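You operate a simulated robot arm through the tools that you are given. There is no shell and no other tool. Be economical: measure what you need, move in short steps, check, and stop when the job is done.

Carry out the task below with a simulated two-armed robot. There is one attempt and no reset: what you move stays moved.

Task
Put the plunger marked "20" from the ledge by section d on the top of the low bench and the plunger that says "15" on the ledge past section b. Pick up the green bottle from the top of the silver bench with one hand, pass it to the other hand and put it on the roof of the cage. Pull the grey drawer open. Do these in any order. Set down upright: green bottle.

Only the result counts: the job must be done as asked and must still hold three seconds after the hand-in. Knocking over, shifting, dropping, spilling or breaking anything else fails it.

Robot
Two 7-joint arms with two-finger parallel grippers on one trunk, on a base that drives. Base frame: it is fixed to the floor where the robot stands at the start and does not move with it; the origin is under the middle of the robot, x ahead of it, y to its left, z up; the surface under the hand at the start is at about z = 0.9. Readings come in m, degrees, newtons and seconds.
The left shoulder is at the start at [0.06, 0.144, 0.926], the right one opposite. With the tool pointing down near the work surface each hand reaches from about 0.28 to 0.7 m from the robot's upright axis, wherever it stands, measured 20 degrees to its own side. Places, roughly: green bottle [-1.75, -4, 1]; grey drawer [0.5, 4.7, 0.6]; ledge past section B (80x22 cm) [0.52, 2.04, 0.9]; roof of the cage [-1.6, -2.4, 1.4]; top of the low bench [-1.6, -3.7, 0.7]. Payload 1.57 kg a hand.
The tool frame of a hand sits at the grasp point between the pads (the TCP): z along the fingers, y along the line on which they close. The tips reach 0.03 m beyond it. Largest opening 0.11 m; finger width 0.024, thickness 0.012; the body of the gripper, 0.048 by 0.112 m, starts 0.078 m behind the TCP.
Orientation is that of the tool frame in the base frame, as a unit quaternion [x, y, z, w]. With the fingers straight down and closing along the base's y, the tool's x points along the base's -x, its y along +y and its z along -z.

Tools
- The arms move only by the tool send_rows. It takes "left_steps", "right_steps" or both (then of equal length, played together; a hand with none holds still); each is a list that holds one entry, the list of rows, each a list of 6 numbers: the shift along the base's x, y, z in m, then the turn, a rotation vector about the base's x, y, z in degrees. In form: [[[tx, ty, tz, wx, wy, wz], ...]]. A call has 1 to 8 rows; each row is the pose to reach, as a shift and turn from the pose commanded when the call began. "left_gripper" and "right_gripper" are, for a hand that has rows, the finger opening in m, from 0 to 0.11, set as the call begins (left out, the last holds). A row lasts 0.2 s, in which the tool goes at most 0.05 m and 8.6 degrees; a call with a longer step from one row to the next is refused whole, and so is a gripper value outside its range. Where a pose cannot be reached the arm comes as near as it can. A force on the tool above 40 N (or 10 N above the force at the start of the call, whichever is more), or a blocked arm, ends the call early, and 0.2 s more pass. Each finger travels about 0.045 m/s and halts on what it meets, pressing with about 43 N; the grip force reading is that of the motor and also rises with nothing between the fingers. The clock runs only during rows and for 0.2 s after the last one: add rows that repeat a pose to give the fingers time. It gives the time, the measured TCP pose, the force on the tool (base axes), the opening and the grip force at its end, in the units of the frame above (readings bear some noise), with the torque about the TCP (base axes, N m) and any sound that the robot's microphone picked up.
- Cameras (640 x 400 px; columns grow to the right, rows downward): "scene" is now at [0.0435, 0.0336, 1.5412]; the picture's right is [0.42, -0.91, 0.00], its down [-0.65, -0.30, -0.69] and it looks along [0.63, 0.29, -0.72] (base axes); focal length 280 px, centre (320, 200). "left" rides on the left gripper at [0.07, -0.016, -0.141] in its tool frame; the picture's right is [0.23, 0.97, 0.00], its down [-0.86, 0.20, -0.48] and it looks along [-0.47, 0.11, 0.88] (tool axes); focal length 222 px, centre (320, 200). "right" rides on the right gripper at [0.07, 0.016, -0.141] in its tool frame; the picture's right is [-0.23, 0.97, 0.00], its down [-0.85, -0.20, -0.48] and it looks along [-0.47, -0.11, 0.88] (tool axes); focal length 222 px, centre (320, 200).
- get_image(camera): a new picture of that camera. No time passes.
- slide_trunk(by): slides the trunk up (or, below 0, down) by that many m; the arms and the scene camera ride with it, the base frame stays. It gives what a move gives, with no picture.
- steer(legs): drives the robot by 1 to 6 legs, each [ahead, left, turn to the left] in m, m and degrees, along the robot's own axes; the way and the turn of a leg run together, so that a leg with both is an arc; at most 1.5 m and 180 degrees a leg. The arms and the cameras ride along, it lands a little off, and it stops where it bumps. It gives what a move gives.
- head_to(pan, tilt): turns the head with the scene camera to pan (to the left, within 86 degrees either way) and tilt (down, from -29 to 69), counted from straight ahead of the robot. It gives what a move gives.
- pixel_to_xyz(camera, pixels): there is no depth. For up to 12 entries [column, row, z] of the newest picture of that camera ("zoom" is the newest enlarged one), the place [x, y] in the base frame at which the ray of that pixel passes the height z, good to about 0.002 m. No time passes.
- zoom(camera, box): a new picture of the part [left, top, right, bottom] of that camera's present view, enlarged. No time passes.
- hand_in(): hands the job in; it is judged then, once.

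Go step by step. Measure first, check grasps and placings, and put right what went wrong. The budget is 110 turns and 92 pictures, counting those below and the enlarged ones. Unless the task says otherwise, let go and move clear before handing in, and close with one line.

The tools are called after "Emit:" by a JSON object that holds its "api" and its "payload". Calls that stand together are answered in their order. send_rows: Moves the arms, as the interface text tells. Its arguments: {"type":"object","properties":{"left_steps":{"type":"array","items":{"type":"array","items":{"type":"array","items":{"type":"number"}}}},"left_gripper":{"type":"number"},"right_steps":{"type":"array","items":{"type":"array","items":{"type":"array","items":{"type":"number"}}}},"right_gripper":{"type":"number"}},"required":[]} The other tools are called the same way: slide_trunk (by) slides the trunk up or down; steer (legs) drives the base; head_to (pan, tilt) turns the head that bears the scene camera; get_image (camera) takes a picture; pixel_to_xyz (camera, pixels) gives the place at which the rays of pixels pass given heights; zoom (camera, box) takes an enlarged picture of a part of a camera's view; hand_in () hands the job in.

At the start:

```text
t: 0.0
left_ee_pos: [0.2726, 0.3718, 1.1005]
left_tool_rot: [0.0, 1.0, 0.0, 0.0]
left_contact_force: [0.1, 0.6, 0.0]
left_torque: [0.02, 0.02, 0.02]
left_width: 0.11
left_gripper_force: 0.1
right_ee_pos: [0.3871, 0.0458, 1.1011]
right_tool_rot: [0.0, 1.0, 0.0, 0.0]
right_contact_force: [0.8, -0.1, -0.5]
right_torque: [0.01, 0.01, 0.0]
right_width: 0.1099
right_gripper_force: 0.0
trunk travel left (down, up): [-0.525, 0.065]
robot x, y, heading: [0.0029, -0.0008, -0.0]
head pan, tilt: [24.5, 46.0]
```

scene: 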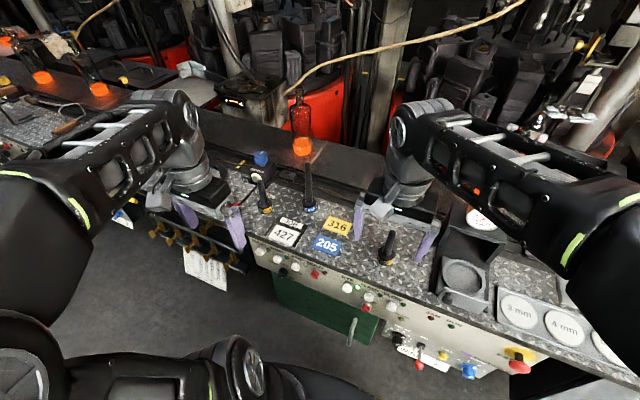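
right: 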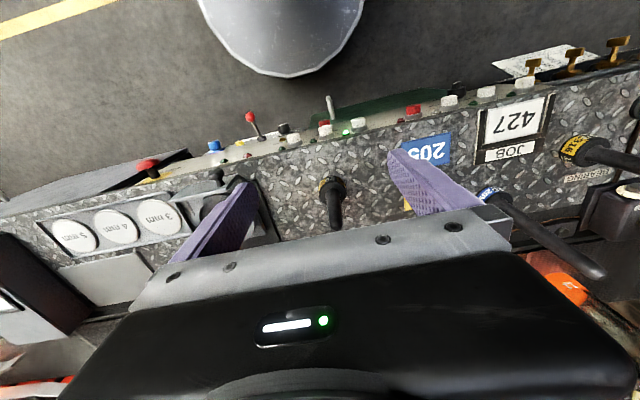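
left: 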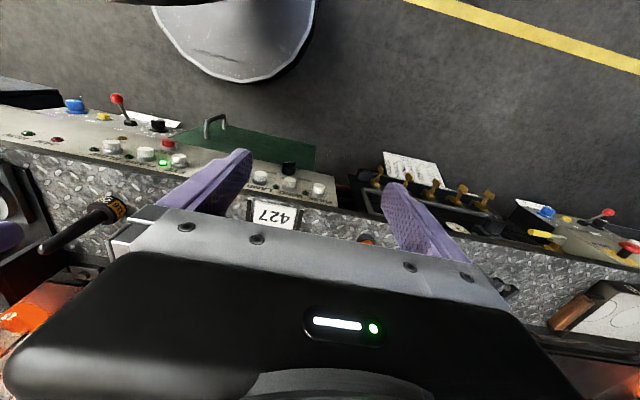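

The scene shows a ledge ahead with several plungers and section labels. I'll look around with the head first.

Emit:
{"api": "zoom", "payload": {"camera": "scene", "box": [200, 130, 460, 300]}}

Emit:
{"api": "head_to", "payload": {"pan": 70, "tilt": 25}}

Emit:
{"api": "get_image", "payload": {"camera": "scene"}}

Emit:
{"api": "head_to", "payload": {"pan": -70, "tilt": 25}}

Emit:
{"api": "get_image", "payload": {"camera": "scene"}}

```text
2.35 times, centred on (330, 215) of scene
```

zoom: 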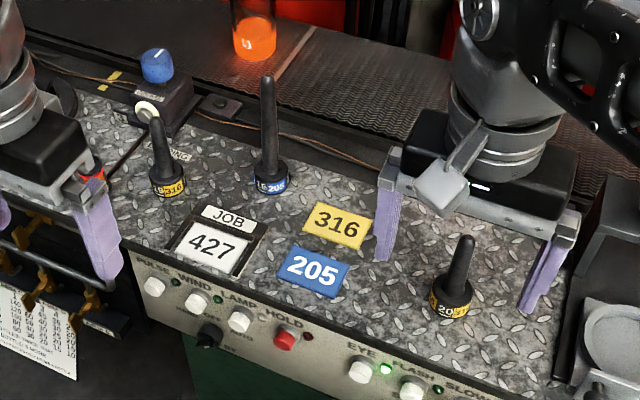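

```text
t: 1.1
left_ee_pos: [0.2722, 0.3721, 1.1002]
left_tool_rot: [0.0, 1.0, -0.001, 0.0]
left_contact_force: [-0.2, 0.0, 0.3]
left_torque: [0.01, 0.01, 0.01]
left_width: 0.1099
left_gripper_force: 0.1
right_ee_pos: [0.388, 0.046, 1.1011]
right_tool_rot: [0.0, 1.0, 0.0, 0.0]
right_contact_force: [0.3, 0.4, 0.0]
right_torque: [0.01, 0.0, 0.0]
right_width: 0.1098
right_gripper_force: 0.1
trunk travel left (down, up): [-0.525, 0.065]
robot x, y, heading: [-0.0023, -0.0005, 0.1]
head pan, tilt: [70.0, 25.0]
```

```text
87 pictures are left
```

scene: 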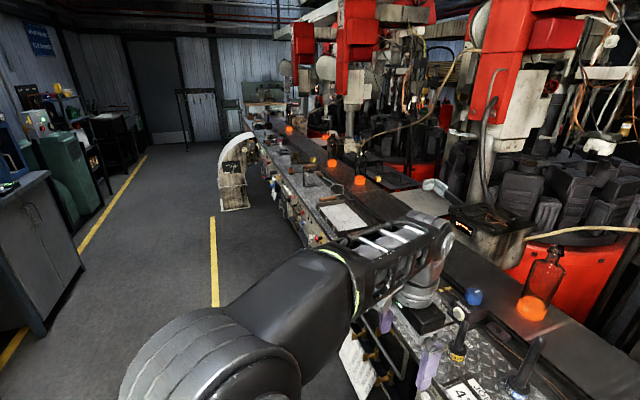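

```text
t: 3.4
left_ee_pos: [0.2715, 0.3718, 1.1003]
left_tool_rot: [0.0, 1.0, 0.0, 0.0]
left_contact_force: [0.6, -0.1, -0.1]
left_torque: [0.0, 0.03, 0.0]
left_width: 0.1099
left_gripper_force: 0.1
right_ee_pos: [0.3873, 0.0461, 1.1014]
right_tool_rot: [0.0, 1.0, 0.0, -0.001]
right_contact_force: [-0.6, -0.2, -0.1]
right_torque: [0.02, 0.0, 0.0]
right_width: 0.1102
right_gripper_force: 0.0
trunk travel left (down, up): [-0.525, 0.065]
robot x, y, heading: [0.0014, 0.0034, 0.1]
head pan, tilt: [-70.0, 25.0]
```

```text
86 pictures are left
```

scene: 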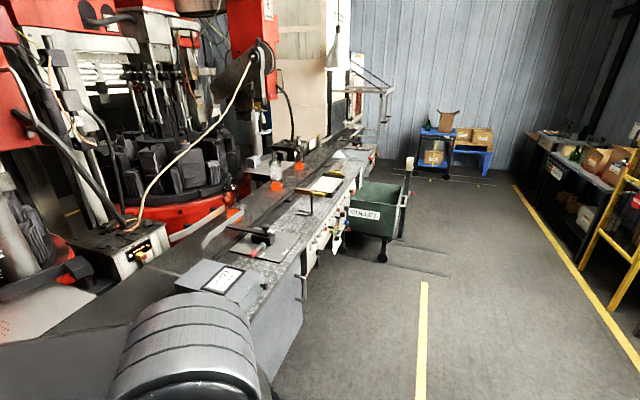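

The zoom shows three plungers with banded labels at about (165,190), (268,180), (450,300) in the zoom. I need to read them.

Emit:
{"api": "head_to", "payload": {"pan": 10, "tilt": 55}}

Emit:
{"api": "zoom", "payload": {"camera": "scene", "box": [180, 60, 340, 160]}}

Emit:
{"api": "get_image", "payload": {"camera": "scene"}}

Emit:
{"api": "zoom", "payload": {"camera": "right", "box": [300, 80, 640, 290]}}

```text
t: 4.9
left_ee_pos: [0.2725, 0.3713, 1.1006]
left_tool_rot: [-0.001, 1.0, 0.0, 0.0]
left_contact_force: [-0.2, 0.7, -0.3]
left_torque: [0.01, -0.01, 0.05]
left_width: 0.1098
left_gripper_force: 0.1
right_ee_pos: [0.387, 0.0445, 1.101]
right_tool_rot: [0.0, 1.0, 0.0, 0.0]
right_contact_force: [0.3, 0.0, 0.7]
right_torque: [0.02, 0.01, 0.02]
right_width: 0.1099
right_gripper_force: 0.1
trunk travel left (down, up): [-0.525, 0.065]
robot x, y, heading: [0.0027, -0.0003, -0.1]
head pan, tilt: [10.0, 55.0]
```

```text
4.00 times, centred on (260, 110) of scene
```

zoom: 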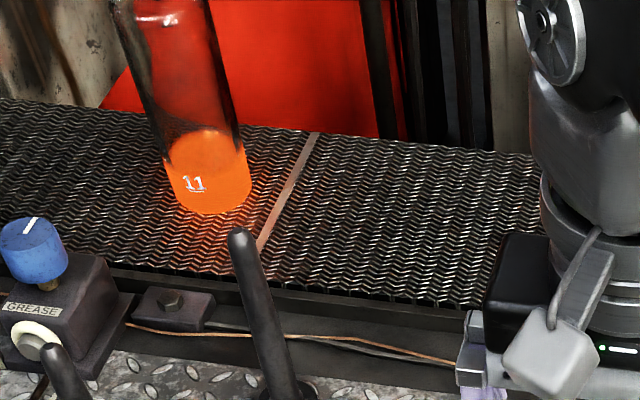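

```text
84 pictures are left
```

scene: 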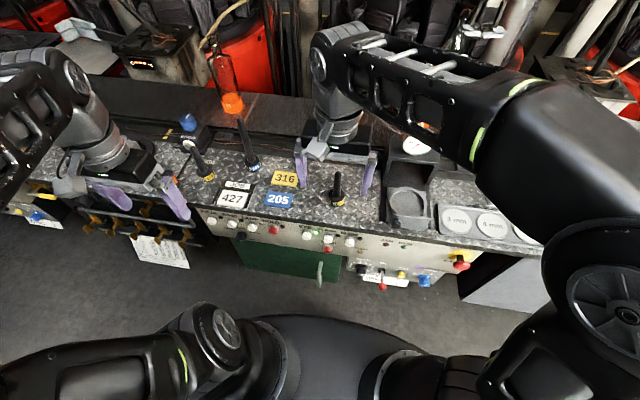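

```text
1.88 times, centred on (470, 185) of right
```

zoom: 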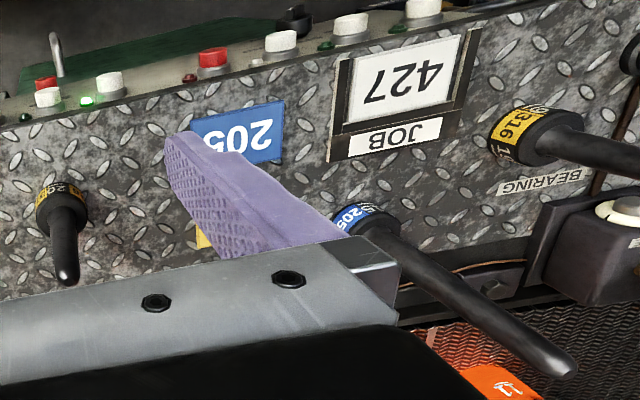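

Bands carry a job number plus a second number. Zoom in on each.

Emit:
{"api": "zoom", "payload": {"camera": "right", "box": [540, 120, 640, 182]}}

Emit:
{"api": "zoom", "payload": {"camera": "scene", "box": [180, 130, 280, 192]}}

Emit:
{"api": "zoom", "payload": {"camera": "scene", "box": [300, 155, 380, 205]}}

Emit:
{"api": "head_to", "payload": {"pan": 60, "tilt": -10}}

Emit:
{"api": "get_image", "payload": {"camera": "scene"}}

Emit:
{"api": "head_to", "payload": {"pan": -50, "tilt": -5}}

Emit:
{"api": "get_image", "payload": {"camera": "scene"}}

```text
6.40 times, centred on (590, 151) of right
```

zoom: 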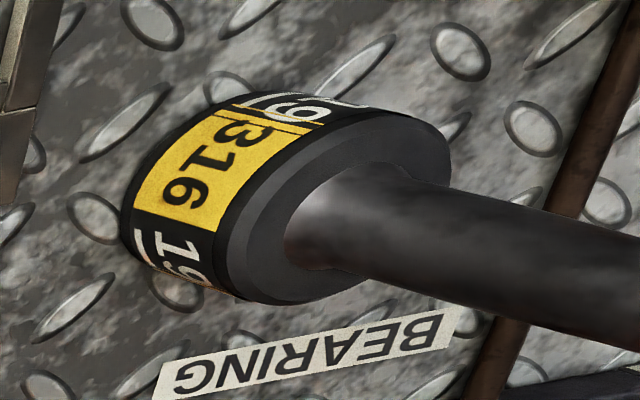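

```text
6.40 times, centred on (230, 161) of scene
```

zoom: 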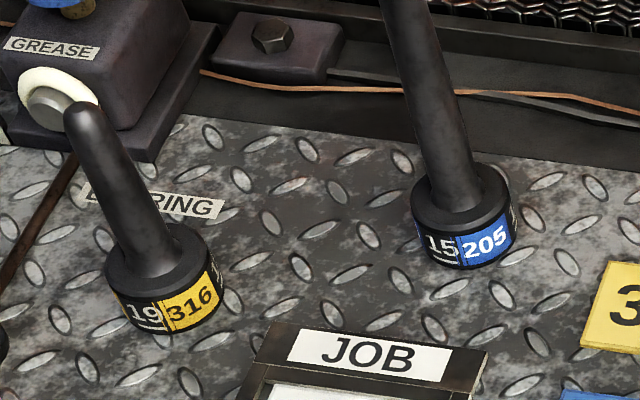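

```text
8.00 times, centred on (340, 180) of scene
```

zoom: 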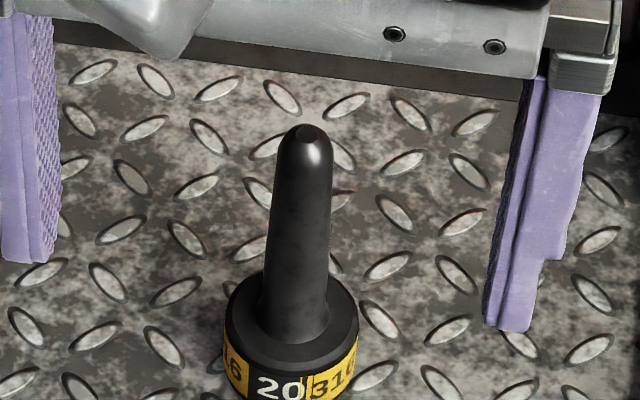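

```text
t: 6.2
left_ee_pos: [0.2721, 0.3726, 1.0998]
left_tool_rot: [0.001, 1.0, 0.0, 0.0]
left_contact_force: [-0.2, -0.9, -0.2]
left_torque: [0.03, 0.01, 0.01]
left_width: 0.1103
left_gripper_force: 0.2
right_ee_pos: [0.3876, 0.0452, 1.0999]
right_tool_rot: [0.001, 1.0, 0.0, 0.001]
right_contact_force: [-0.9, 0.3, -0.9]
right_torque: [0.0, -0.01, 0.03]
right_width: 0.1101
right_gripper_force: 0.0
trunk travel left (down, up): [-0.525, 0.065]
robot x, y, heading: [0.0007, -0.0016, -0.1]
head pan, tilt: [60.0, -10.0]
```

```text
79 pictures are left
```

scene: 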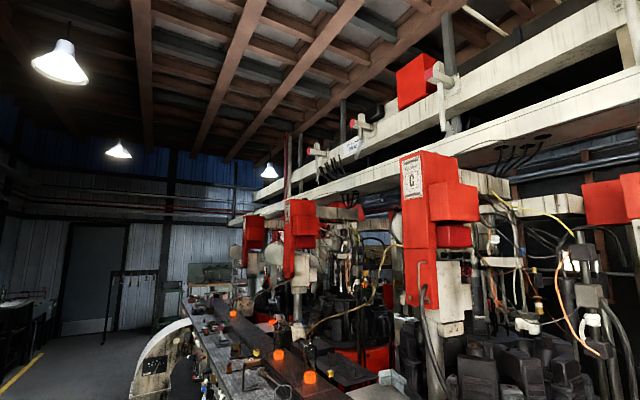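

```text
t: 8.1
left_ee_pos: [0.2733, 0.372, 1.0998]
left_tool_rot: [0.0, 1.0, -0.001, 0.0]
left_contact_force: [0.2, -0.1, -1.1]
left_torque: [0.0, 0.02, 0.02]
left_width: 0.1098
left_gripper_force: 0.1
right_ee_pos: [0.3882, 0.0448, 1.1007]
right_tool_rot: [0.0, 1.0, 0.0, 0.0]
right_contact_force: [0.5, -0.4, 0.1]
right_torque: [0.02, -0.01, -0.01]
right_width: 0.1102
right_gripper_force: 0.0
trunk travel left (down, up): [-0.525, 0.065]
robot x, y, heading: [-0.0006, 0.0007, -0.3]
head pan, tilt: [-50.0, -5.0]
```

```text
78 pictures are left
```

scene: 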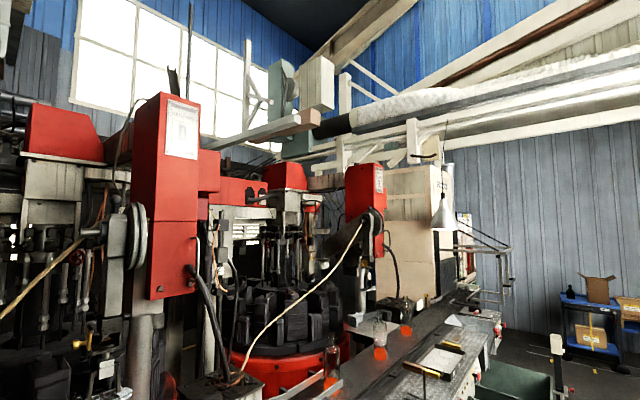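

The left column reads C. Let me confirm the sign on the right red column around (180,125).

Emit:
{"api": "zoom", "payload": {"camera": "scene", "box": [140, 90, 220, 140]}}

Emit:
{"api": "zoom", "payload": {"camera": "scene", "box": [340, 150, 400, 190]}}

Emit:
{"api": "head_to", "payload": {"pan": 0, "tilt": 5}}

Emit:
{"api": "get_image", "payload": {"camera": "scene"}}

```text
8.00 times, centred on (180, 115) of scene
```

zoom: 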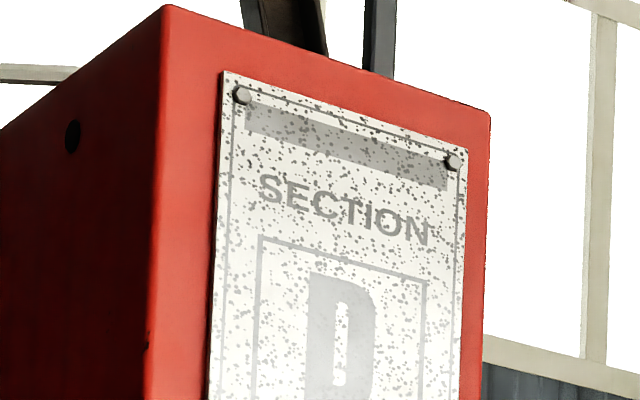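

```text
10.00 times, centred on (370, 170) of scene
```

zoom: 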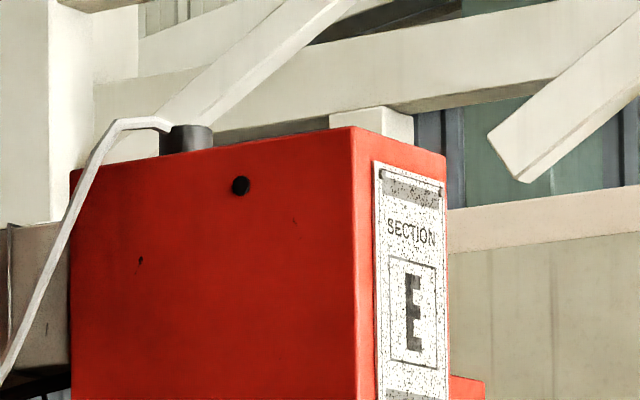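

```text
t: 9.3
left_ee_pos: [0.273, 0.3723, 1.1008]
left_tool_rot: [0.0, 1.0, 0.0, -0.001]
left_contact_force: [0.8, -0.4, -0.1]
left_torque: [0.0, 0.02, 0.01]
left_width: 0.11
left_gripper_force: 0.1
right_ee_pos: [0.3865, 0.0464, 1.1007]
right_tool_rot: [0.0, 1.0, 0.0, -0.001]
right_contact_force: [1.0, 0.6, 0.0]
right_torque: [0.04, 0.02, 0.01]
right_width: 0.1101
right_gripper_force: 0.1
trunk travel left (down, up): [-0.525, 0.065]
robot x, y, heading: [-0.0004, -0.0014, -0.2]
head pan, tilt: [0.0, 5.0]
```

```text
75 pictures are left
```

scene: 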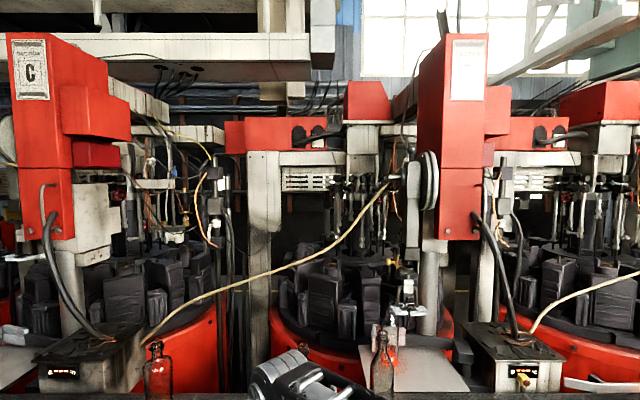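

This is section D's ledge; plungers 19, 15 (tall), 20 stand on it. Now measure the positions of 20 and 15.

Emit:
{"api": "head_to", "payload": {"pan": 15, "tilt": 50}}

Emit:
{"api": "zoom", "payload": {"camera": "scene", "box": [180, 90, 420, 240]}}

```text
t: 10.4
left_ee_pos: [0.2727, 0.3722, 1.1004]
left_tool_rot: [-0.001, 1.0, -0.001, 0.0]
left_contact_force: [0.5, -0.4, 0.1]
left_torque: [-0.02, 0.01, -0.02]
left_width: 0.11
left_gripper_force: 0.0
right_ee_pos: [0.387, 0.0456, 1.1018]
right_tool_rot: [-0.001, 1.0, 0.0, 0.0]
right_contact_force: [0.0, 0.1, 0.1]
right_torque: [-0.02, 0.0, 0.02]
right_width: 0.11
right_gripper_force: 0.1
trunk travel left (down, up): [-0.525, 0.065]
robot x, y, heading: [-0.0031, 0.0012, 0.0]
head pan, tilt: [15.0, 50.0]
```

```text
2.67 times, centred on (300, 165) of scene
```

zoom: 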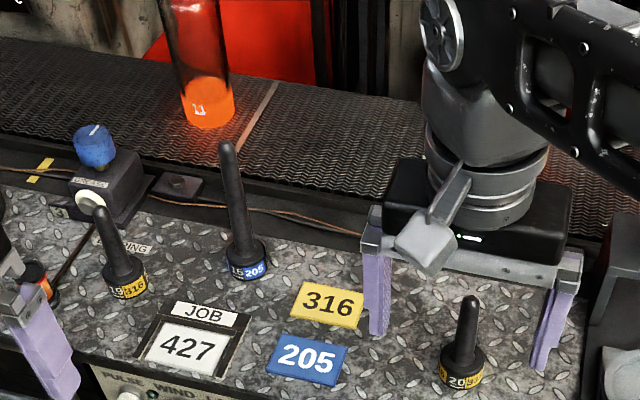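

Get positions at several heights for bases and tops.

Emit:
{"api": "pixel_to_xyz", "payload": {"camera": "zoom", "pixels": [[461, 375, 0.9], [462, 354, 0.93], [469, 300, 1.0], [469, 300, 1.02], [247, 267, 0.9], [246, 246, 0.93], [226, 145, 1.06], [226, 145, 1.08], [226, 145, 1.1], [125, 290, 0.9], [100, 210, 1.0], [305, 303, 0.9]]}}

Emit:
{"api": "get_image", "payload": {"camera": "right"}}

Emit:
{"api": "pixel_to_xyz", "payload": {"camera": "right", "pixels": [[327, 186, 0.9], [334, 226, 1.0], [490, 190, 0.9], [505, 210, 0.93], [600, 272, 1.06], [600, 272, 1.09]]}}

```text
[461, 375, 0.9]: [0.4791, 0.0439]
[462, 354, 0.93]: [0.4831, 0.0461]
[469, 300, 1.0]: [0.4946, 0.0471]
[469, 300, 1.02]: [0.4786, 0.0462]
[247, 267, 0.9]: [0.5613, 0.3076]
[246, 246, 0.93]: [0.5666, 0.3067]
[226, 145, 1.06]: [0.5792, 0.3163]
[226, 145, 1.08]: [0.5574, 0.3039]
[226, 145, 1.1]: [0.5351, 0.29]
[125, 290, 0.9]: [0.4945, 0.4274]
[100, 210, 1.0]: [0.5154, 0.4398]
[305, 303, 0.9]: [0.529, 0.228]
```

```text
73 pictures are left
```

right: 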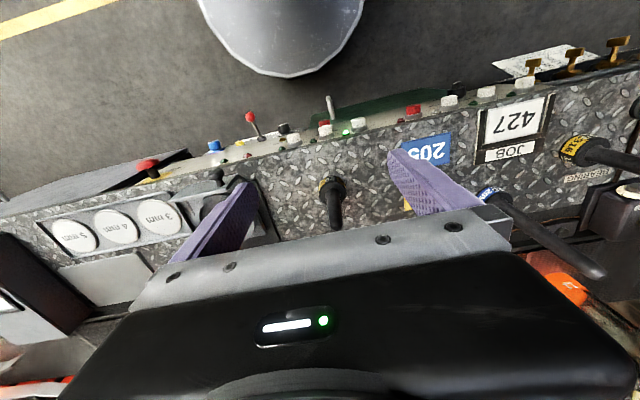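

```text
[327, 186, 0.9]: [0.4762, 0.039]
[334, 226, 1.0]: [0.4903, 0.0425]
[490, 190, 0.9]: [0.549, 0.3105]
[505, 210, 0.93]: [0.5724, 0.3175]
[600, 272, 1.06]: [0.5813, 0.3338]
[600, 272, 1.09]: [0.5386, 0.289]
```

Plunger 20 at ≈(0.483, 0.044), top ≈1.01; plunger 15 at ≈(0.564, 0.307), top ≈1.075. I move both hands above them, open.

Emit:
{"api": "send_rows", "payload": {"left_steps": [[[0, 0, 0.05, 0, 0, 0], [0.048, -0.011, 0.05, 0, 0, 0], [0.096, -0.022, 0.05, 0, 0, 0], [0.144, -0.032, 0.05, 0, 0, 0], [0.192, -0.043, 0.05, 0, 0, 0], [0.24, -0.054, 0.05, 0, 0, 0], [0.288, -0.065, 0.05, 0, 0, 0], [0.291, -0.065, 0.05, 0, 0, 0]]], "right_steps": [[[0.048, -0.001, 0, 0, 0, 0], [0.095, -0.002, 0, 0, 0, 0], [0.095, -0.002, 0, 0, 0, 0], [0.095, -0.002, 0, 0, 0, 0], [0.095, -0.002, 0, 0, 0, 0], [0.095, -0.002, 0, 0, 0, 0], [0.095, -0.002, 0, 0, 0, 0], [0.095, -0.002, 0, 0, 0, 0]]], "left_gripper": 0.11, "right_gripper": 0.11}}

Emit:
{"api": "get_image", "payload": {"camera": "scene"}}

Emit:
{"api": "get_image", "payload": {"camera": "left"}}

Emit:
{"api": "get_image", "payload": {"camera": "right"}}

```text
t: 12.2
left_ee_pos: [0.5088, 0.2975, 1.1002]
left_tool_rot: [0.0, 1.0, 0.001, 0.003]
left_contact_force: [-0.1, -0.1, 0.3]
left_torque: [0.01, 0.03, 0.0]
left_width: 0.1101
left_gripper_force: 0.1
left hand out of reach, approached as far as the arm can: row 1, 2, 3, 4, 5, 6, 7, 8
right_ee_pos: [0.4565, 0.0434, 1.0969]
right_tool_rot: [0.0, 1.0, 0.0, -0.001]
right_contact_force: [0.4, -0.1, 0.5]
right_torque: [-0.01, 0.0, -0.02]
right_width: 0.1102
right_gripper_force: 0.0
right hand out of reach, approached as far as the arm can: row 2, 3, 4, 5, 6, 7, 8
trunk travel left (down, up): [-0.525, 0.065]
robot x, y, heading: [0.0018, 0.0028, -0.1]
head pan, tilt: [15.0, 50.0]
```

```text
72 pictures are left
```

scene: 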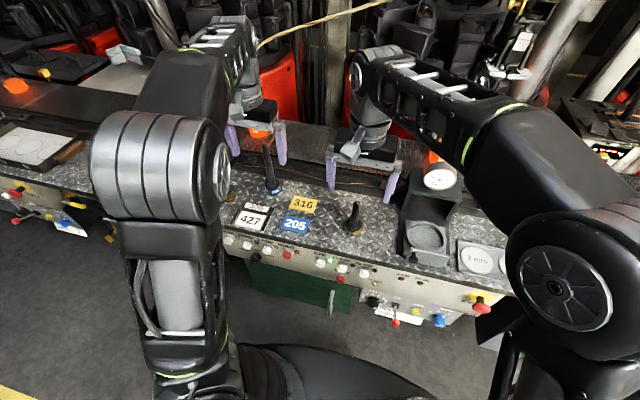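

```text
71 pictures are left
```

left: 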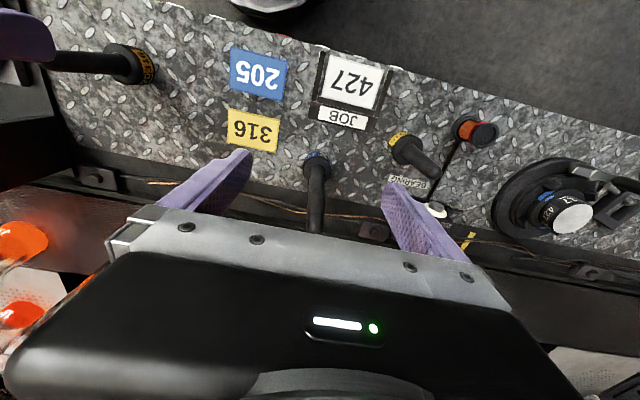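

```text
70 pictures are left
```

right: 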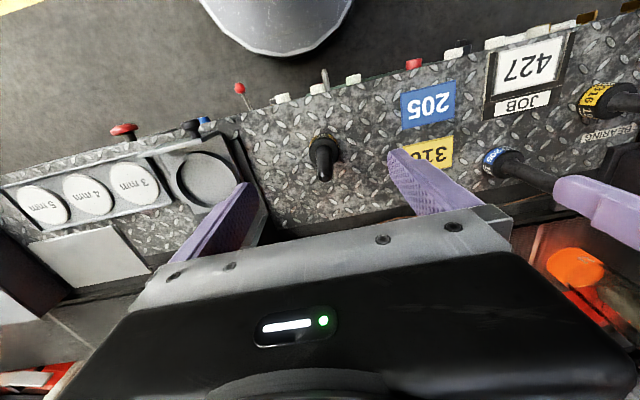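

Both arms fell short at this height. I raise the trunk a little and drive 0.07 m ahead.

Emit:
{"api": "slide_trunk", "payload": {"by": 0.06}}

Emit:
{"api": "steer", "payload": {"legs": [[0.07, 0, 0]]}}

```text
t: 13.2
left_ee_pos: [0.5085, 0.2981, 1.1609]
left_tool_rot: [0.0, 1.0, 0.001, 0.002]
left_contact_force: [0.6, 0.2, 0.1]
left_torque: [0.02, 0.02, 0.02]
left_width: 0.1102
left_gripper_force: 0.1
right_ee_pos: [0.457, 0.0434, 1.1563]
right_tool_rot: [0.001, 1.0, 0.0, 0.0]
right_contact_force: [-0.6, -0.2, -0.7]
right_torque: [0.02, 0.01, 0.0]
right_width: 0.1098
right_gripper_force: 0.2
trunk travel left (down, up): [-0.585, 0.005]
robot x, y, heading: [0.0029, 0.001, 0.1]
head pan, tilt: [15.0, 50.0]
```

```text
t: 14.2
left_ee_pos: [0.5789, 0.2992, 1.1603]
left_tool_rot: [-0.001, 1.0, 0.0, 0.002]
left_contact_force: [1.5, -0.1, -1.0]
left_torque: [0.01, 0.05, -0.02]
left_width: 0.1099
left_gripper_force: 0.1
right_ee_pos: [0.5286, 0.0449, 1.1564]
right_tool_rot: [-0.001, 1.0, 0.0, -0.001]
right_contact_force: [0.8, -0.2, 0.3]
right_torque: [-0.01, 0.03, 0.03]
right_width: 0.11
right_gripper_force: 0.0
trunk travel left (down, up): [-0.585, 0.005]
robot x, y, heading: [0.0707, -0.0018, 0.2]
head pan, tilt: [15.0, 50.0]
```

Now shift laterally to above each plunger.

Emit:
{"api": "send_rows", "payload": {"left_steps": [[[-0.014, 0.008, 0, 0, 0, 0], [-0.014, 0.008, -0.03, 0, 0, 0]]], "right_steps": [[[-0.045, -0.001, 0, 0, 0, 0], [-0.045, -0.001, -0.03, 0, 0, 0]]]}}

Emit:
{"api": "get_image", "payload": {"camera": "left"}}

Emit:
{"api": "get_image", "payload": {"camera": "right"}}

```text
t: 14.8
left_ee_pos: [0.5665, 0.3074, 1.1291]
left_tool_rot: [-0.001, 1.0, 0.001, 0.002]
left_contact_force: [0.8, -0.5, 0.2]
left_torque: [-0.01, 0.02, -0.05]
left_width: 0.1098
left_gripper_force: 0.0
right_ee_pos: [0.4828, 0.0426, 1.1262]
right_tool_rot: [-0.001, 1.0, 0.001, 0.0]
right_contact_force: [0.5, -0.2, -0.3]
right_torque: [-0.03, 0.05, -0.01]
right_width: 0.11
right_gripper_force: 0.0
trunk travel left (down, up): [-0.585, 0.005]
robot x, y, heading: [0.0692, -0.0021, -0.2]
head pan, tilt: [15.0, 50.0]
```

```text
69 pictures are left
```

left: 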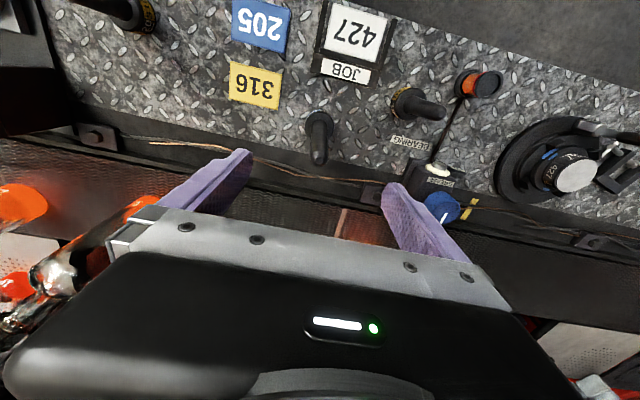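

```text
68 pictures are left
```

right: 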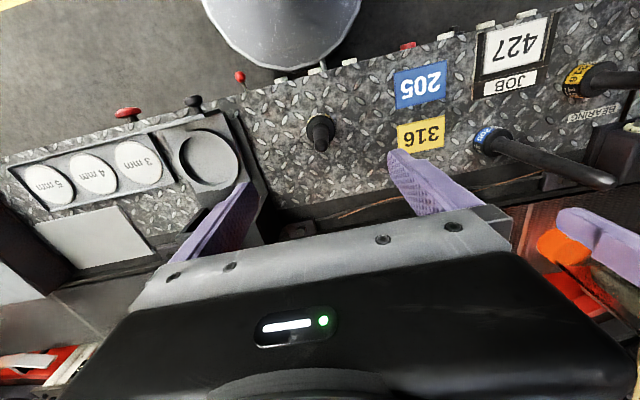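

Check exact alignment with the rod tips at left (319,158), right (319,145), and the amber bottle near the left gripper at (60,260).

Emit:
{"api": "pixel_to_xyz", "payload": {"camera": "left", "pixels": [[318, 160, 1.07], [319, 118, 0.935], [45, 275, 1.1], [45, 275, 1.0], [135, 210, 0.9]]}}

Emit:
{"api": "pixel_to_xyz", "payload": {"camera": "right", "pixels": [[320, 147, 1.01], [321, 124, 0.935], [480, 135, 0.93], [610, 180, 1.07]]}}

Emit:
{"api": "get_image", "payload": {"camera": "scene"}}

```text
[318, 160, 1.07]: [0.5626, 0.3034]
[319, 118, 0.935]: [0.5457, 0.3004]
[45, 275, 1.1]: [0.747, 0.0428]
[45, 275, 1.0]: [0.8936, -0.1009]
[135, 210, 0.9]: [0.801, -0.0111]
```

```text
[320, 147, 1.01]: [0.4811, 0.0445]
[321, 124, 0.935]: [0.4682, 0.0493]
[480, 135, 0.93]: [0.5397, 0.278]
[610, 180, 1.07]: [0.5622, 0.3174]
```

```text
67 pictures are left
```

scene: 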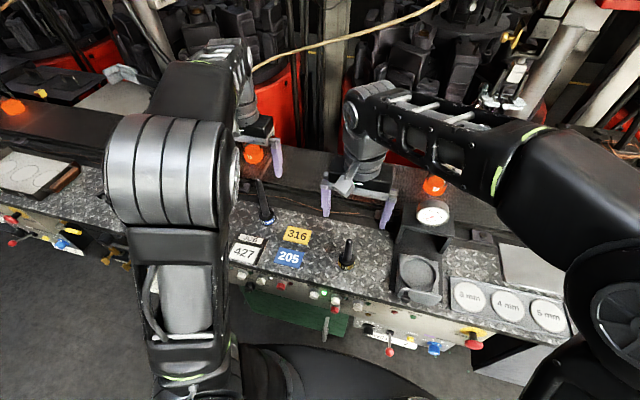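

Emit:
{"api": "pixel_to_xyz", "payload": {"camera": "scene", "pixels": [[253, 160, 0.9], [265, 221, 0.9], [260, 182, 1.07], [262, 184, 1.07], [346, 240, 1.01]]}}

Emit:
{"api": "zoom", "payload": {"camera": "scene", "box": [200, 80, 440, 280]}}

```text
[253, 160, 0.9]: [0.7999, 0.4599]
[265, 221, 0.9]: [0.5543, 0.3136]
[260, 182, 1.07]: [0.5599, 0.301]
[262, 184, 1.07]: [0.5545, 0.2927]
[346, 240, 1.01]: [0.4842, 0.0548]
```

```text
2.00 times, centred on (320, 180) of scene
```

zoom: 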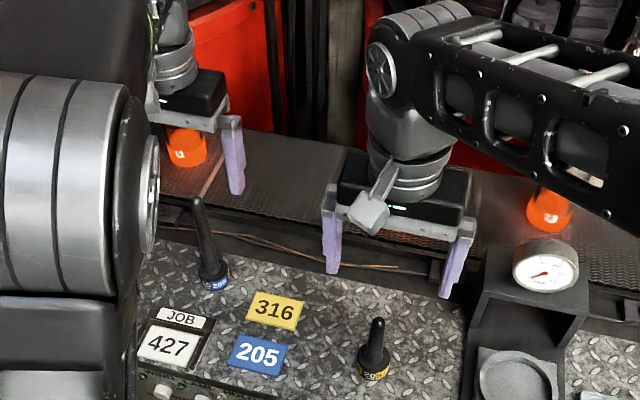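

Everything is clear (bottle ≥0.2 m off). Descend and then close.

Emit:
{"api": "send_rows", "payload": {"left_steps": [[[-0.004, -0.001, -0.03, 0, 0, 0], [-0.004, -0.001, -0.06, 0, 0, 0], [-0.004, -0.001, -0.09, 0, 0, 0], [-0.004, -0.001, -0.112, 0, 0, 0], [-0.004, -0.001, -0.112, 0, 0, 0]]], "right_steps": [[[0, 0.003, -0.04, 0, 0, 0], [0, 0.003, -0.08, 0, 0, 0], [0, 0.003, -0.12, 0, 0, 0], [0, 0.003, -0.154, 0, 0, 0], [0, 0.003, -0.154, 0, 0, 0]]]}}

Emit:
{"api": "get_image", "payload": {"camera": "left"}}

Emit:
{"api": "get_image", "payload": {"camera": "right"}}

```text
t: 16.0
left_ee_pos: [0.5589, 0.3043, 1.017]
left_tool_rot: [-0.002, 1.0, 0.002, 0.002]
left_contact_force: [0.1, -0.2, 0.6]
left_torque: [-0.01, -0.02, -0.02]
left_width: 0.1102
left_gripper_force: 0.2
right_ee_pos: [0.4801, 0.045, 0.9719]
right_tool_rot: [-0.001, 1.0, 0.0, -0.001]
right_contact_force: [-0.5, 0.3, 0.2]
right_torque: [0.02, -0.04, 0.0]
right_width: 0.11
right_gripper_force: 0.0
trunk travel left (down, up): [-0.585, 0.005]
robot x, y, heading: [0.0715, -0.0022, 0.1]
head pan, tilt: [15.0, 50.0]
```

```text
65 pictures are left
```

left: 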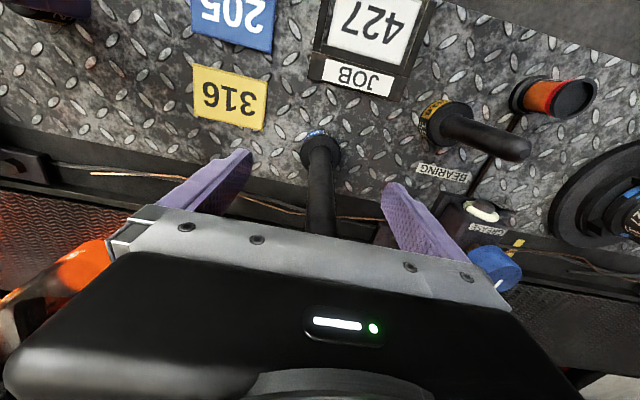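

```text
64 pictures are left
```

right: 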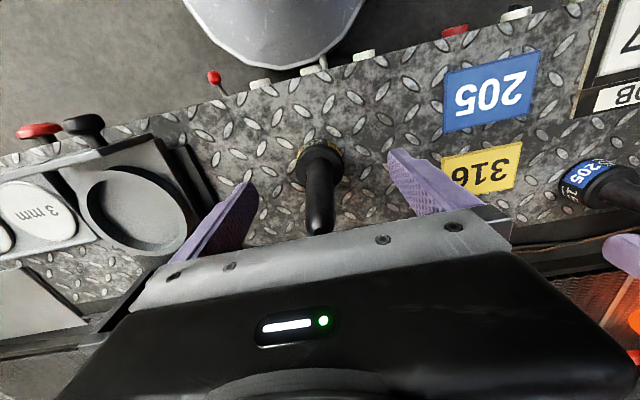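

Rods run through the TCP pixel (320,194) in both views. Close both.

Emit:
{"api": "send_rows", "payload": {"left_steps": [[[0, 0, 0, 0, 0, 0], [0, 0, 0, 0, 0, 0], [0, 0, 0, 0, 0, 0], [0, 0, 0, 0, 0, 0], [0, 0, 0, 0, 0, 0], [0, 0, 0, 0, 0, 0], [0, 0, 0, 0, 0, 0]]], "right_steps": [[[0, 0, 0, 0, 0, 0], [0, 0, 0, 0, 0, 0], [0, 0, 0, 0, 0, 0], [0, 0, 0, 0, 0, 0], [0, 0, 0, 0, 0, 0], [0, 0, 0, 0, 0, 0], [0, 0, 0, 0, 0, 0]]], "left_gripper": 0, "right_gripper": 0}}

Emit:
{"api": "send_rows", "payload": {"left_steps": [[[0, 0, 0.02, 0, 0, 0], [0, 0, 0.05, 0, 0, 0], [0, 0, 0.08, 0, 0, 0], [0, 0, 0.08, 0, 0, 0]]], "right_steps": [[[0, 0, 0.02, 0, 0, 0], [0, 0, 0.05, 0, 0, 0], [0, 0, 0.09, 0, 0, 0], [0, 0, 0.12, 0, 0, 0]]]}}

Emit:
{"api": "get_image", "payload": {"camera": "scene"}}

```text
t: 17.6
left_ee_pos: [0.559, 0.3045, 1.017]
left_tool_rot: [-0.001, 1.0, 0.001, 0.002]
left_contact_force: [0.1, 0.8, 1.0]
left_torque: [0.03, 0.0, 0.0]
left_width: 0.0172
left_gripper_force: 28.6
right_ee_pos: [0.4803, 0.0459, 0.9735]
right_tool_rot: [-0.001, 1.0, 0.0, 0.0]
right_contact_force: [0.0, 1.0, 0.3]
right_torque: [-0.01, -0.03, -0.02]
right_width: 0.019
right_gripper_force: 30.3
trunk travel left (down, up): [-0.585, 0.005]
robot x, y, heading: [0.0714, -0.0001, 0.2]
head pan, tilt: [15.0, 50.0]
```

```text
t: 18.6
left_ee_pos: [0.5605, 0.3032, 1.0959]
left_tool_rot: [0.0, 1.0, 0.001, 0.003]
left_contact_force: [-0.8, 0.6, -3.2]
left_torque: [-0.01, -0.01, 0.03]
left_width: 0.0171
left_gripper_force: 32.3
right_ee_pos: [0.4797, 0.0492, 1.0951]
right_tool_rot: [-0.001, 1.0, 0.001, 0.0]
right_contact_force: [-0.3, -0.2, -2.9]
right_torque: [-0.01, 0.0, 0.0]
right_width: 0.0189
right_gripper_force: 32.7
trunk travel left (down, up): [-0.585, 0.005]
robot x, y, heading: [0.0649, -0.0028, 0.3]
head pan, tilt: [15.0, 50.0]
```

```text
63 pictures are left
```

scene: 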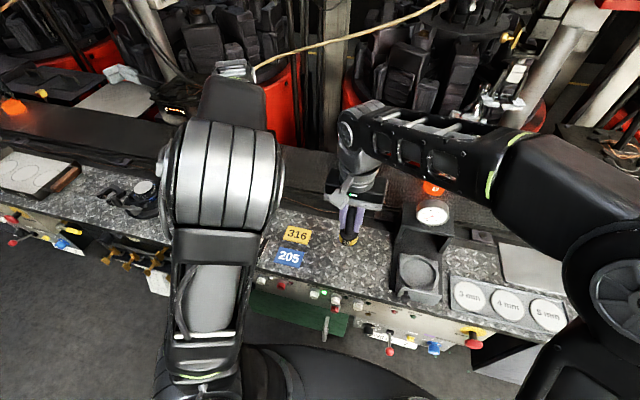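

Both plungers are held (widths 0.017/0.019, weight ≈3 N). Back off from the ledge and look left for the path.

Emit:
{"api": "steer", "payload": {"legs": [[-0.4, 0, 0]]}}

Emit:
{"api": "head_to", "payload": {"pan": 62, "tilt": 28}}

Emit:
{"api": "get_image", "payload": {"camera": "scene"}}

```text
t: 21.1
left_ee_pos: [0.1676, 0.3021, 1.0968]
left_tool_rot: [0.003, 1.0, 0.001, 0.003]
left_contact_force: [-0.3, -0.7, -3.1]
left_torque: [0.04, -0.02, -0.01]
left_width: 0.0171
left_gripper_force: 31.8
right_ee_pos: [0.085, 0.0472, 1.0957]
right_tool_rot: [0.004, 1.0, 0.0, 0.001]
right_contact_force: [-0.4, 1.1, -3.5]
right_torque: [0.0, 0.0, 0.01]
right_width: 0.0187
right_gripper_force: 33.7
trunk travel left (down, up): [-0.585, 0.005]
robot x, y, heading: [-0.3244, 0.0027, -0.3]
head pan, tilt: [15.0, 50.0]
```

```text
t: 22.3
left_ee_pos: [0.1685, 0.3, 1.095]
left_tool_rot: [0.004, 1.0, 0.0, 0.003]
left_contact_force: [0.8, 0.3, -3.1]
left_torque: [-0.02, -0.02, 0.01]
left_width: 0.0172
left_gripper_force: 31.7
right_ee_pos: [0.085, 0.0473, 1.0945]
right_tool_rot: [0.003, 1.0, 0.0, 0.0]
right_contact_force: [0.9, -0.3, -2.7]
right_torque: [0.02, 0.02, -0.02]
right_width: 0.0186
right_gripper_force: 32.8
trunk travel left (down, up): [-0.585, 0.005]
robot x, y, heading: [-0.3256, -0.0024, -0.3]
head pan, tilt: [62.0, 28.0]
```

```text
62 pictures are left
```

scene: 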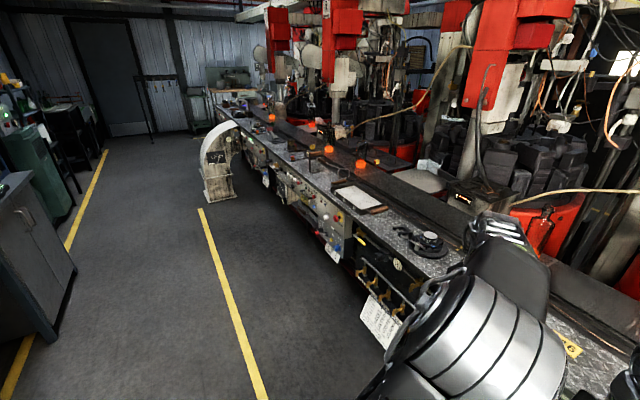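

Emit:
{"api": "pixel_to_xyz", "payload": {"camera": "scene", "pixels": [[207, 203, 0], [237, 198, 0], [205, 155, 0.6], [198, 210, 0], [352, 200, 0.9], [300, 160, 0.9], [75, 275, 0], [35, 340, 0]]}}

Emit:
{"api": "zoom", "payload": {"camera": "scene", "box": [180, 80, 420, 230]}}

```text
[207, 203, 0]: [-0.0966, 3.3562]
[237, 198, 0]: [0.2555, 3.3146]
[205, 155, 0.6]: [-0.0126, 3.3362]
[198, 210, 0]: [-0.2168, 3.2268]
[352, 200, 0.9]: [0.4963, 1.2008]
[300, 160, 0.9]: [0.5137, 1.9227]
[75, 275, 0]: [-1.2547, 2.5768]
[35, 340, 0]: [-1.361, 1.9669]
```

```text
2.67 times, centred on (300, 155) of scene
```

zoom: 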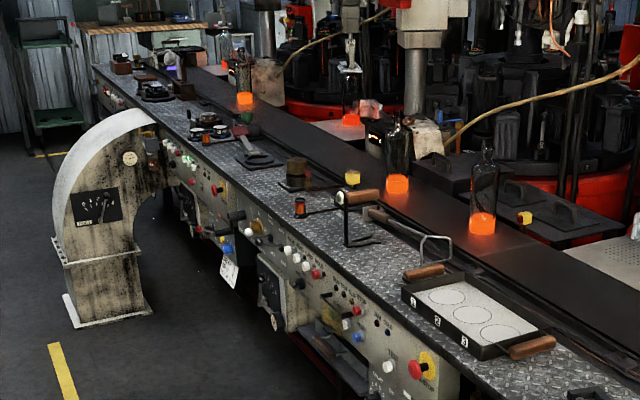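

Path free along x≈-0.33; the chute stands at y≈3.3, x -0.1..0.3. Strafe left to y≈1.85.

Emit:
{"api": "steer", "payload": {"legs": [[0, 1.0, 0], [0, 0.85, 0]]}}

Emit:
{"api": "head_to", "payload": {"pan": 15, "tilt": 42}}

Emit:
{"api": "get_image", "payload": {"camera": "scene"}}

```text
t: 31.6
left_ee_pos: [0.2336, 2.1374, 1.0958]
left_tool_rot: [0.019, 1.0, 0.001, 0.002]
left_contact_force: [0.4, 0.0, -4.0]
left_torque: [0.0, -0.01, 0.0]
left_width: 0.0173
left_gripper_force: 32.1
right_ee_pos: [0.1418, 1.8867, 1.0948]
right_tool_rot: [0.02, 1.0, 0.001, 0.001]
right_contact_force: [0.2, 0.2, -3.2]
right_torque: [0.0, 0.02, 0.0]
right_width: 0.0188
right_gripper_force: 32.7
trunk travel left (down, up): [-0.585, 0.005]
robot x, y, heading: [-0.2696, 1.8546, -2.4]
head pan, tilt: [62.0, 28.0]
```

```text
t: 32.7
left_ee_pos: [0.2325, 2.136, 1.0946]
left_tool_rot: [0.02, 1.0, 0.001, 0.002]
left_contact_force: [0.1, 0.0, -4.0]
left_torque: [0.02, 0.01, -0.01]
left_width: 0.0171
left_gripper_force: 32.0
right_ee_pos: [0.1426, 1.8857, 1.0958]
right_tool_rot: [0.02, 1.0, 0.0, 0.001]
right_contact_force: [0.0, 0.2, -3.4]
right_torque: [-0.03, -0.04, -0.01]
right_width: 0.0184
right_gripper_force: 33.4
trunk travel left (down, up): [-0.585, 0.005]
robot x, y, heading: [-0.2718, 1.8555, -2.4]
head pan, tilt: [15.0, 42.0]
```

```text
60 pictures are left
```

scene: 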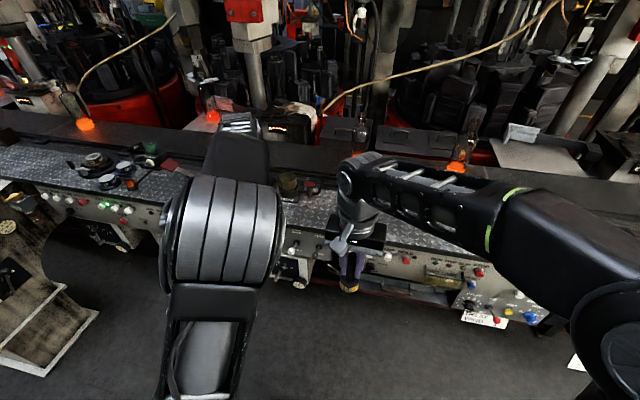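

Emit:
{"api": "get_image", "payload": {"camera": "left"}}

Emit:
{"api": "head_to", "payload": {"pan": -5, "tilt": 40}}

Emit:
{"api": "get_image", "payload": {"camera": "scene"}}

```text
59 pictures are left
```

left: 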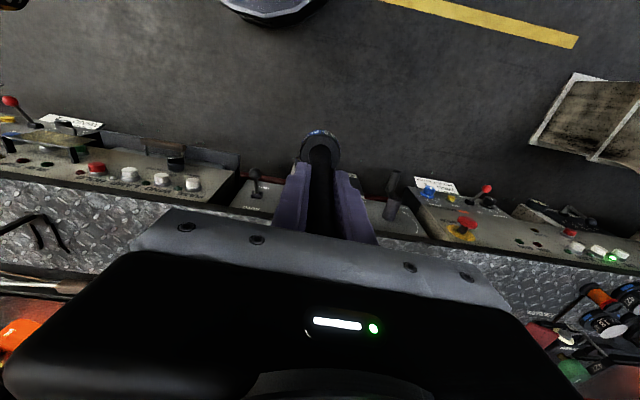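

```text
t: 33.5
left_ee_pos: [0.2338, 2.1357, 1.0957]
left_tool_rot: [0.02, 1.0, 0.001, 0.003]
left_contact_force: [-0.5, -0.1, -3.1]
left_torque: [0.0, 0.0, 0.0]
left_width: 0.0173
left_gripper_force: 31.9
right_ee_pos: [0.1426, 1.8855, 1.0952]
right_tool_rot: [0.019, 1.0, 0.0, 0.0]
right_contact_force: [-0.8, -0.6, -2.7]
right_torque: [-0.03, 0.01, 0.01]
right_width: 0.0186
right_gripper_force: 32.7
trunk travel left (down, up): [-0.585, 0.005]
robot x, y, heading: [-0.2692, 1.8554, -2.1]
head pan, tilt: [-5.0, 40.0]
```

```text
58 pictures are left
```

scene: 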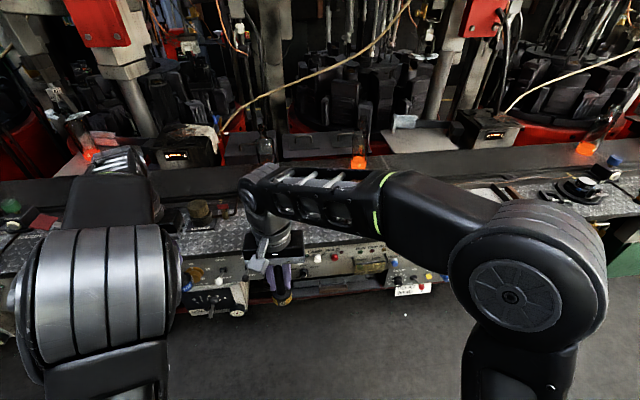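

Emit:
{"api": "zoom", "payload": {"camera": "scene", "box": [140, 160, 300, 280]}}

Emit:
{"api": "pixel_to_xyz", "payload": {"camera": "scene", "pixels": [[185, 230, 0.9], [200, 215, 0.9], [240, 250, 0.9], [240, 225, 0.9], [320, 225, 0.9], [200, 245, 0.9]]}}

```text
3.33 times, centred on (220, 220) of scene
```

zoom: 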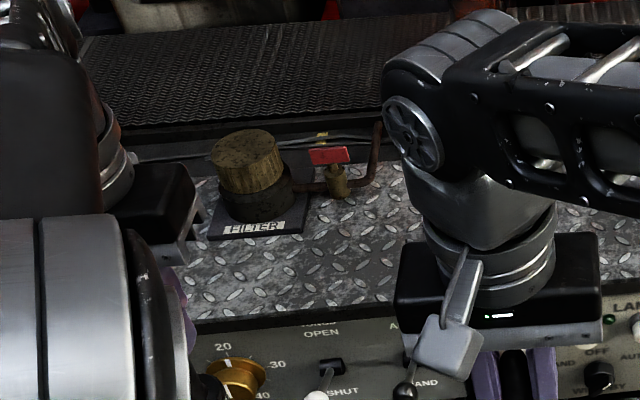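

```text
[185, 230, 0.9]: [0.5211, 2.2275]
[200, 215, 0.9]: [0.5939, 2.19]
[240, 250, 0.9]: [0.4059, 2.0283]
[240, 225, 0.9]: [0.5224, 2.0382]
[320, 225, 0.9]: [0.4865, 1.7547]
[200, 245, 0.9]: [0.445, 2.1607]
```

Clear plate spot around (0.46, 2.05), filter is at (0.59, 2.19). Drive ahead 0.22 m.

Emit:
{"api": "steer", "payload": {"legs": [[0.22, -0.04, 2.2]]}}

Emit:
{"api": "get_image", "payload": {"camera": "left"}}

Emit:
{"api": "get_image", "payload": {"camera": "right"}}

```text
t: 35.2
left_ee_pos: [0.4418, 2.1148, 1.0964]
left_tool_rot: [-0.002, 1.0, 0.001, 0.002]
left_contact_force: [0.6, 0.1, -4.3]
left_torque: [-0.03, 0.01, 0.03]
left_width: 0.0172
left_gripper_force: 32.5
right_ee_pos: [0.3608, 1.8595, 1.0949]
right_tool_rot: [-0.002, 1.0, -0.001, 0.0]
right_contact_force: [0.2, -0.7, -4.0]
right_torque: [-0.03, 0.02, -0.01]
right_width: 0.0185
right_gripper_force: 33.1
trunk travel left (down, up): [-0.585, 0.005]
robot x, y, heading: [-0.05, 1.8102, 0.3]
head pan, tilt: [-5.0, 40.0]
```

```text
56 pictures are left
```

left: 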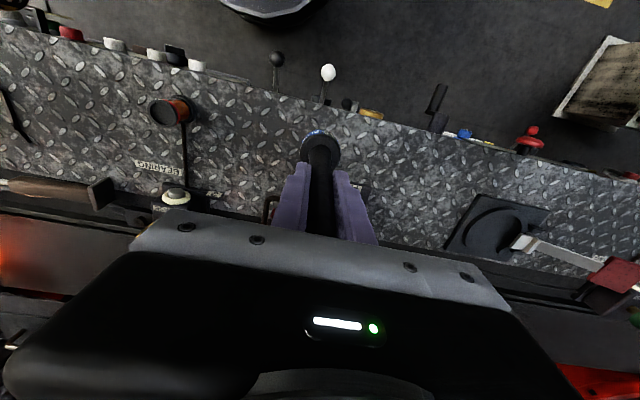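

```text
55 pictures are left
```

right: 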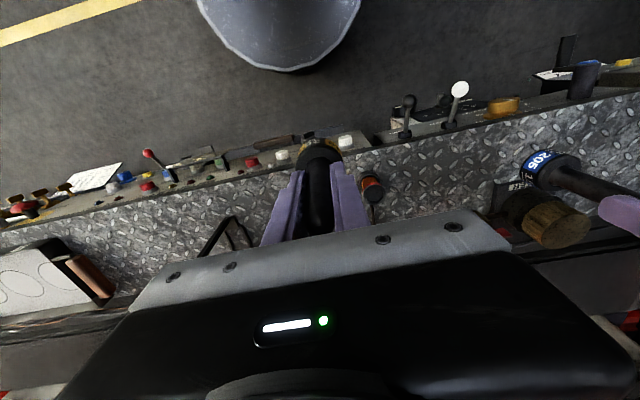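

Area around the plunger in the left view is clear plate. Move over (0.475, 2.085) and lower.

Emit:
{"api": "send_rows", "payload": {"left_steps": [[[0.02, -0.02, 0, 0, 0, 0], [0.033, -0.03, 0, 0, 0, 0], [0.033, -0.03, -0.03, 0, 0, 0], [0.033, -0.03, -0.06, 0, 0, 0], [0.033, -0.03, -0.072, 0, 0, 0], [0.033, -0.03, -0.078, 0, 0, 0], [0.033, -0.03, -0.08, 0, 0, 0]]]}}

Emit:
{"api": "get_image", "payload": {"camera": "left"}}

```text
t: 36.9
left_ee_pos: [0.474, 2.0849, 1.024]
left_tool_rot: [-0.001, 1.0, 0.001, 0.003]
left_contact_force: [-1.0, 0.6, -4.0]
left_torque: [-0.02, 0.04, -0.03]
left_width: 0.0171
left_gripper_force: 32.2
left hand out of reach, approached as far as the arm can: row 6, 7
right_ee_pos: [0.3596, 1.8601, 1.0937]
right_tool_rot: [-0.002, 1.0, 0.0, 0.001]
right_contact_force: [-0.2, 0.6, -4.0]
right_torque: [-0.01, 0.02, -0.03]
right_width: 0.0183
right_gripper_force: 33.3
trunk travel left (down, up): [-0.585, 0.005]
robot x, y, heading: [-0.0517, 1.809, 0.1]
head pan, tilt: [-5.0, 40.0]
```

```text
54 pictures are left
```

left: 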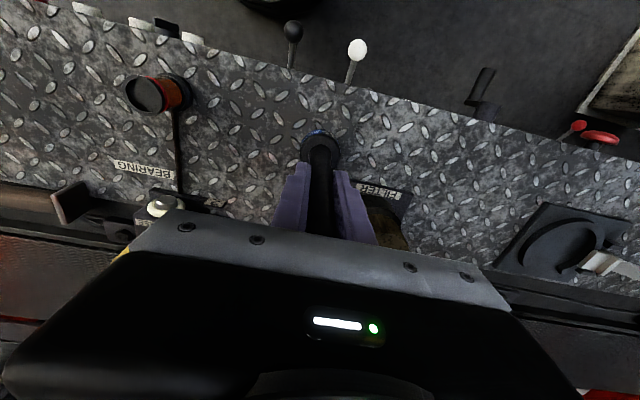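

The arm ended 7 mm short; lower with the trunk.

Emit:
{"api": "slide_trunk", "payload": {"by": -0.006}}

Emit:
{"api": "zoom", "payload": {"camera": "left", "box": [240, 90, 400, 190]}}

```text
t: 37.4
left_ee_pos: [0.4731, 2.0841, 1.0179]
left_tool_rot: [-0.001, 1.0, 0.0, 0.004]
left_contact_force: [-0.5, -0.6, 3.3]
left_torque: [0.0, 0.2, 0.01]
left_width: 0.0173
left_gripper_force: 32.2
right_ee_pos: [0.3601, 1.8591, 1.0894]
right_tool_rot: [-0.003, 1.0, 0.0, 0.0]
right_contact_force: [0.1, 0.7, -3.3]
right_torque: [0.01, 0.01, 0.03]
right_width: 0.0181
right_gripper_force: 32.8
trunk travel left (down, up): [-0.579, 0.011]
robot x, y, heading: [-0.0476, 1.8122, 0.3]
head pan, tilt: [-5.0, 40.0]
```

```text
4.00 times, centred on (320, 140) of left
```

zoom: 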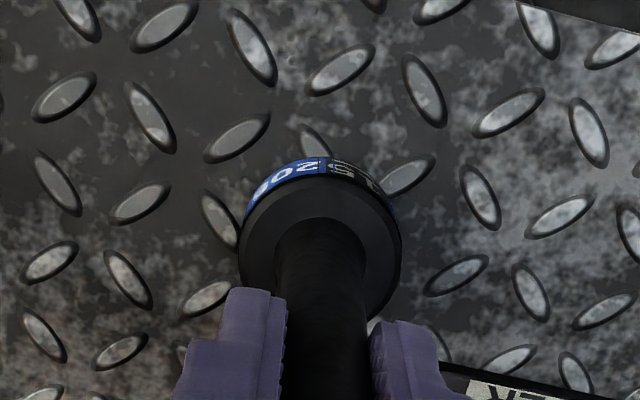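

Seated (force swung to +3.3 N). Open moderately and rise straight up.

Emit:
{"api": "send_rows", "payload": {"left_steps": [[[0, 0, 0, 0, 0, 0], [0, 0, 0, 0, 0, 0], [0, 0, 0, 0, 0, 0], [0, 0, 0, 0, 0, 0], [0, 0, 0.03, 0, 0, 0], [0, 0, 0.06, 0, 0, 0], [0, 0, 0.09, 0, 0, 0], [0, 0, 0.1, 0, 0, 0]]], "left_gripper": 0.06}}

Emit:
{"api": "get_image", "payload": {"camera": "left"}}

```text
t: 39.2
left_ee_pos: [0.4734, 2.0868, 1.1167]
left_tool_rot: [-0.002, 1.0, 0.001, 0.004]
left_contact_force: [0.2, -0.3, 0.3]
left_torque: [0.0, 0.02, 0.03]
left_width: 0.0598
left_gripper_force: 0.0
right_ee_pos: [0.3602, 1.8594, 1.0889]
right_tool_rot: [-0.002, 1.0, -0.001, 0.001]
right_contact_force: [-0.6, 0.5, -2.9]
right_torque: [0.02, 0.01, 0.0]
right_width: 0.0184
right_gripper_force: 32.7
trunk travel left (down, up): [-0.579, 0.011]
robot x, y, heading: [-0.051, 1.8104, 0.3]
head pan, tilt: [-5.0, 40.0]
```

```text
52 pictures are left
```

left: 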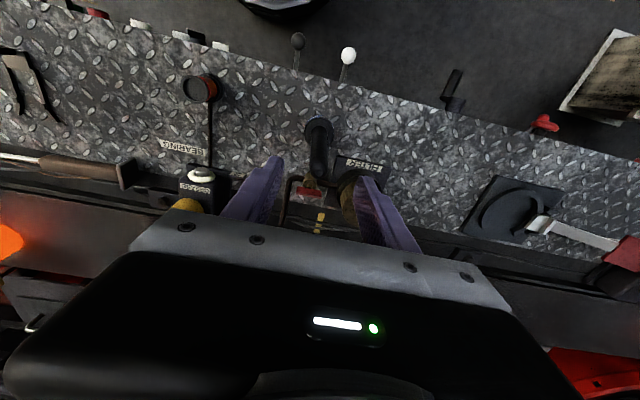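

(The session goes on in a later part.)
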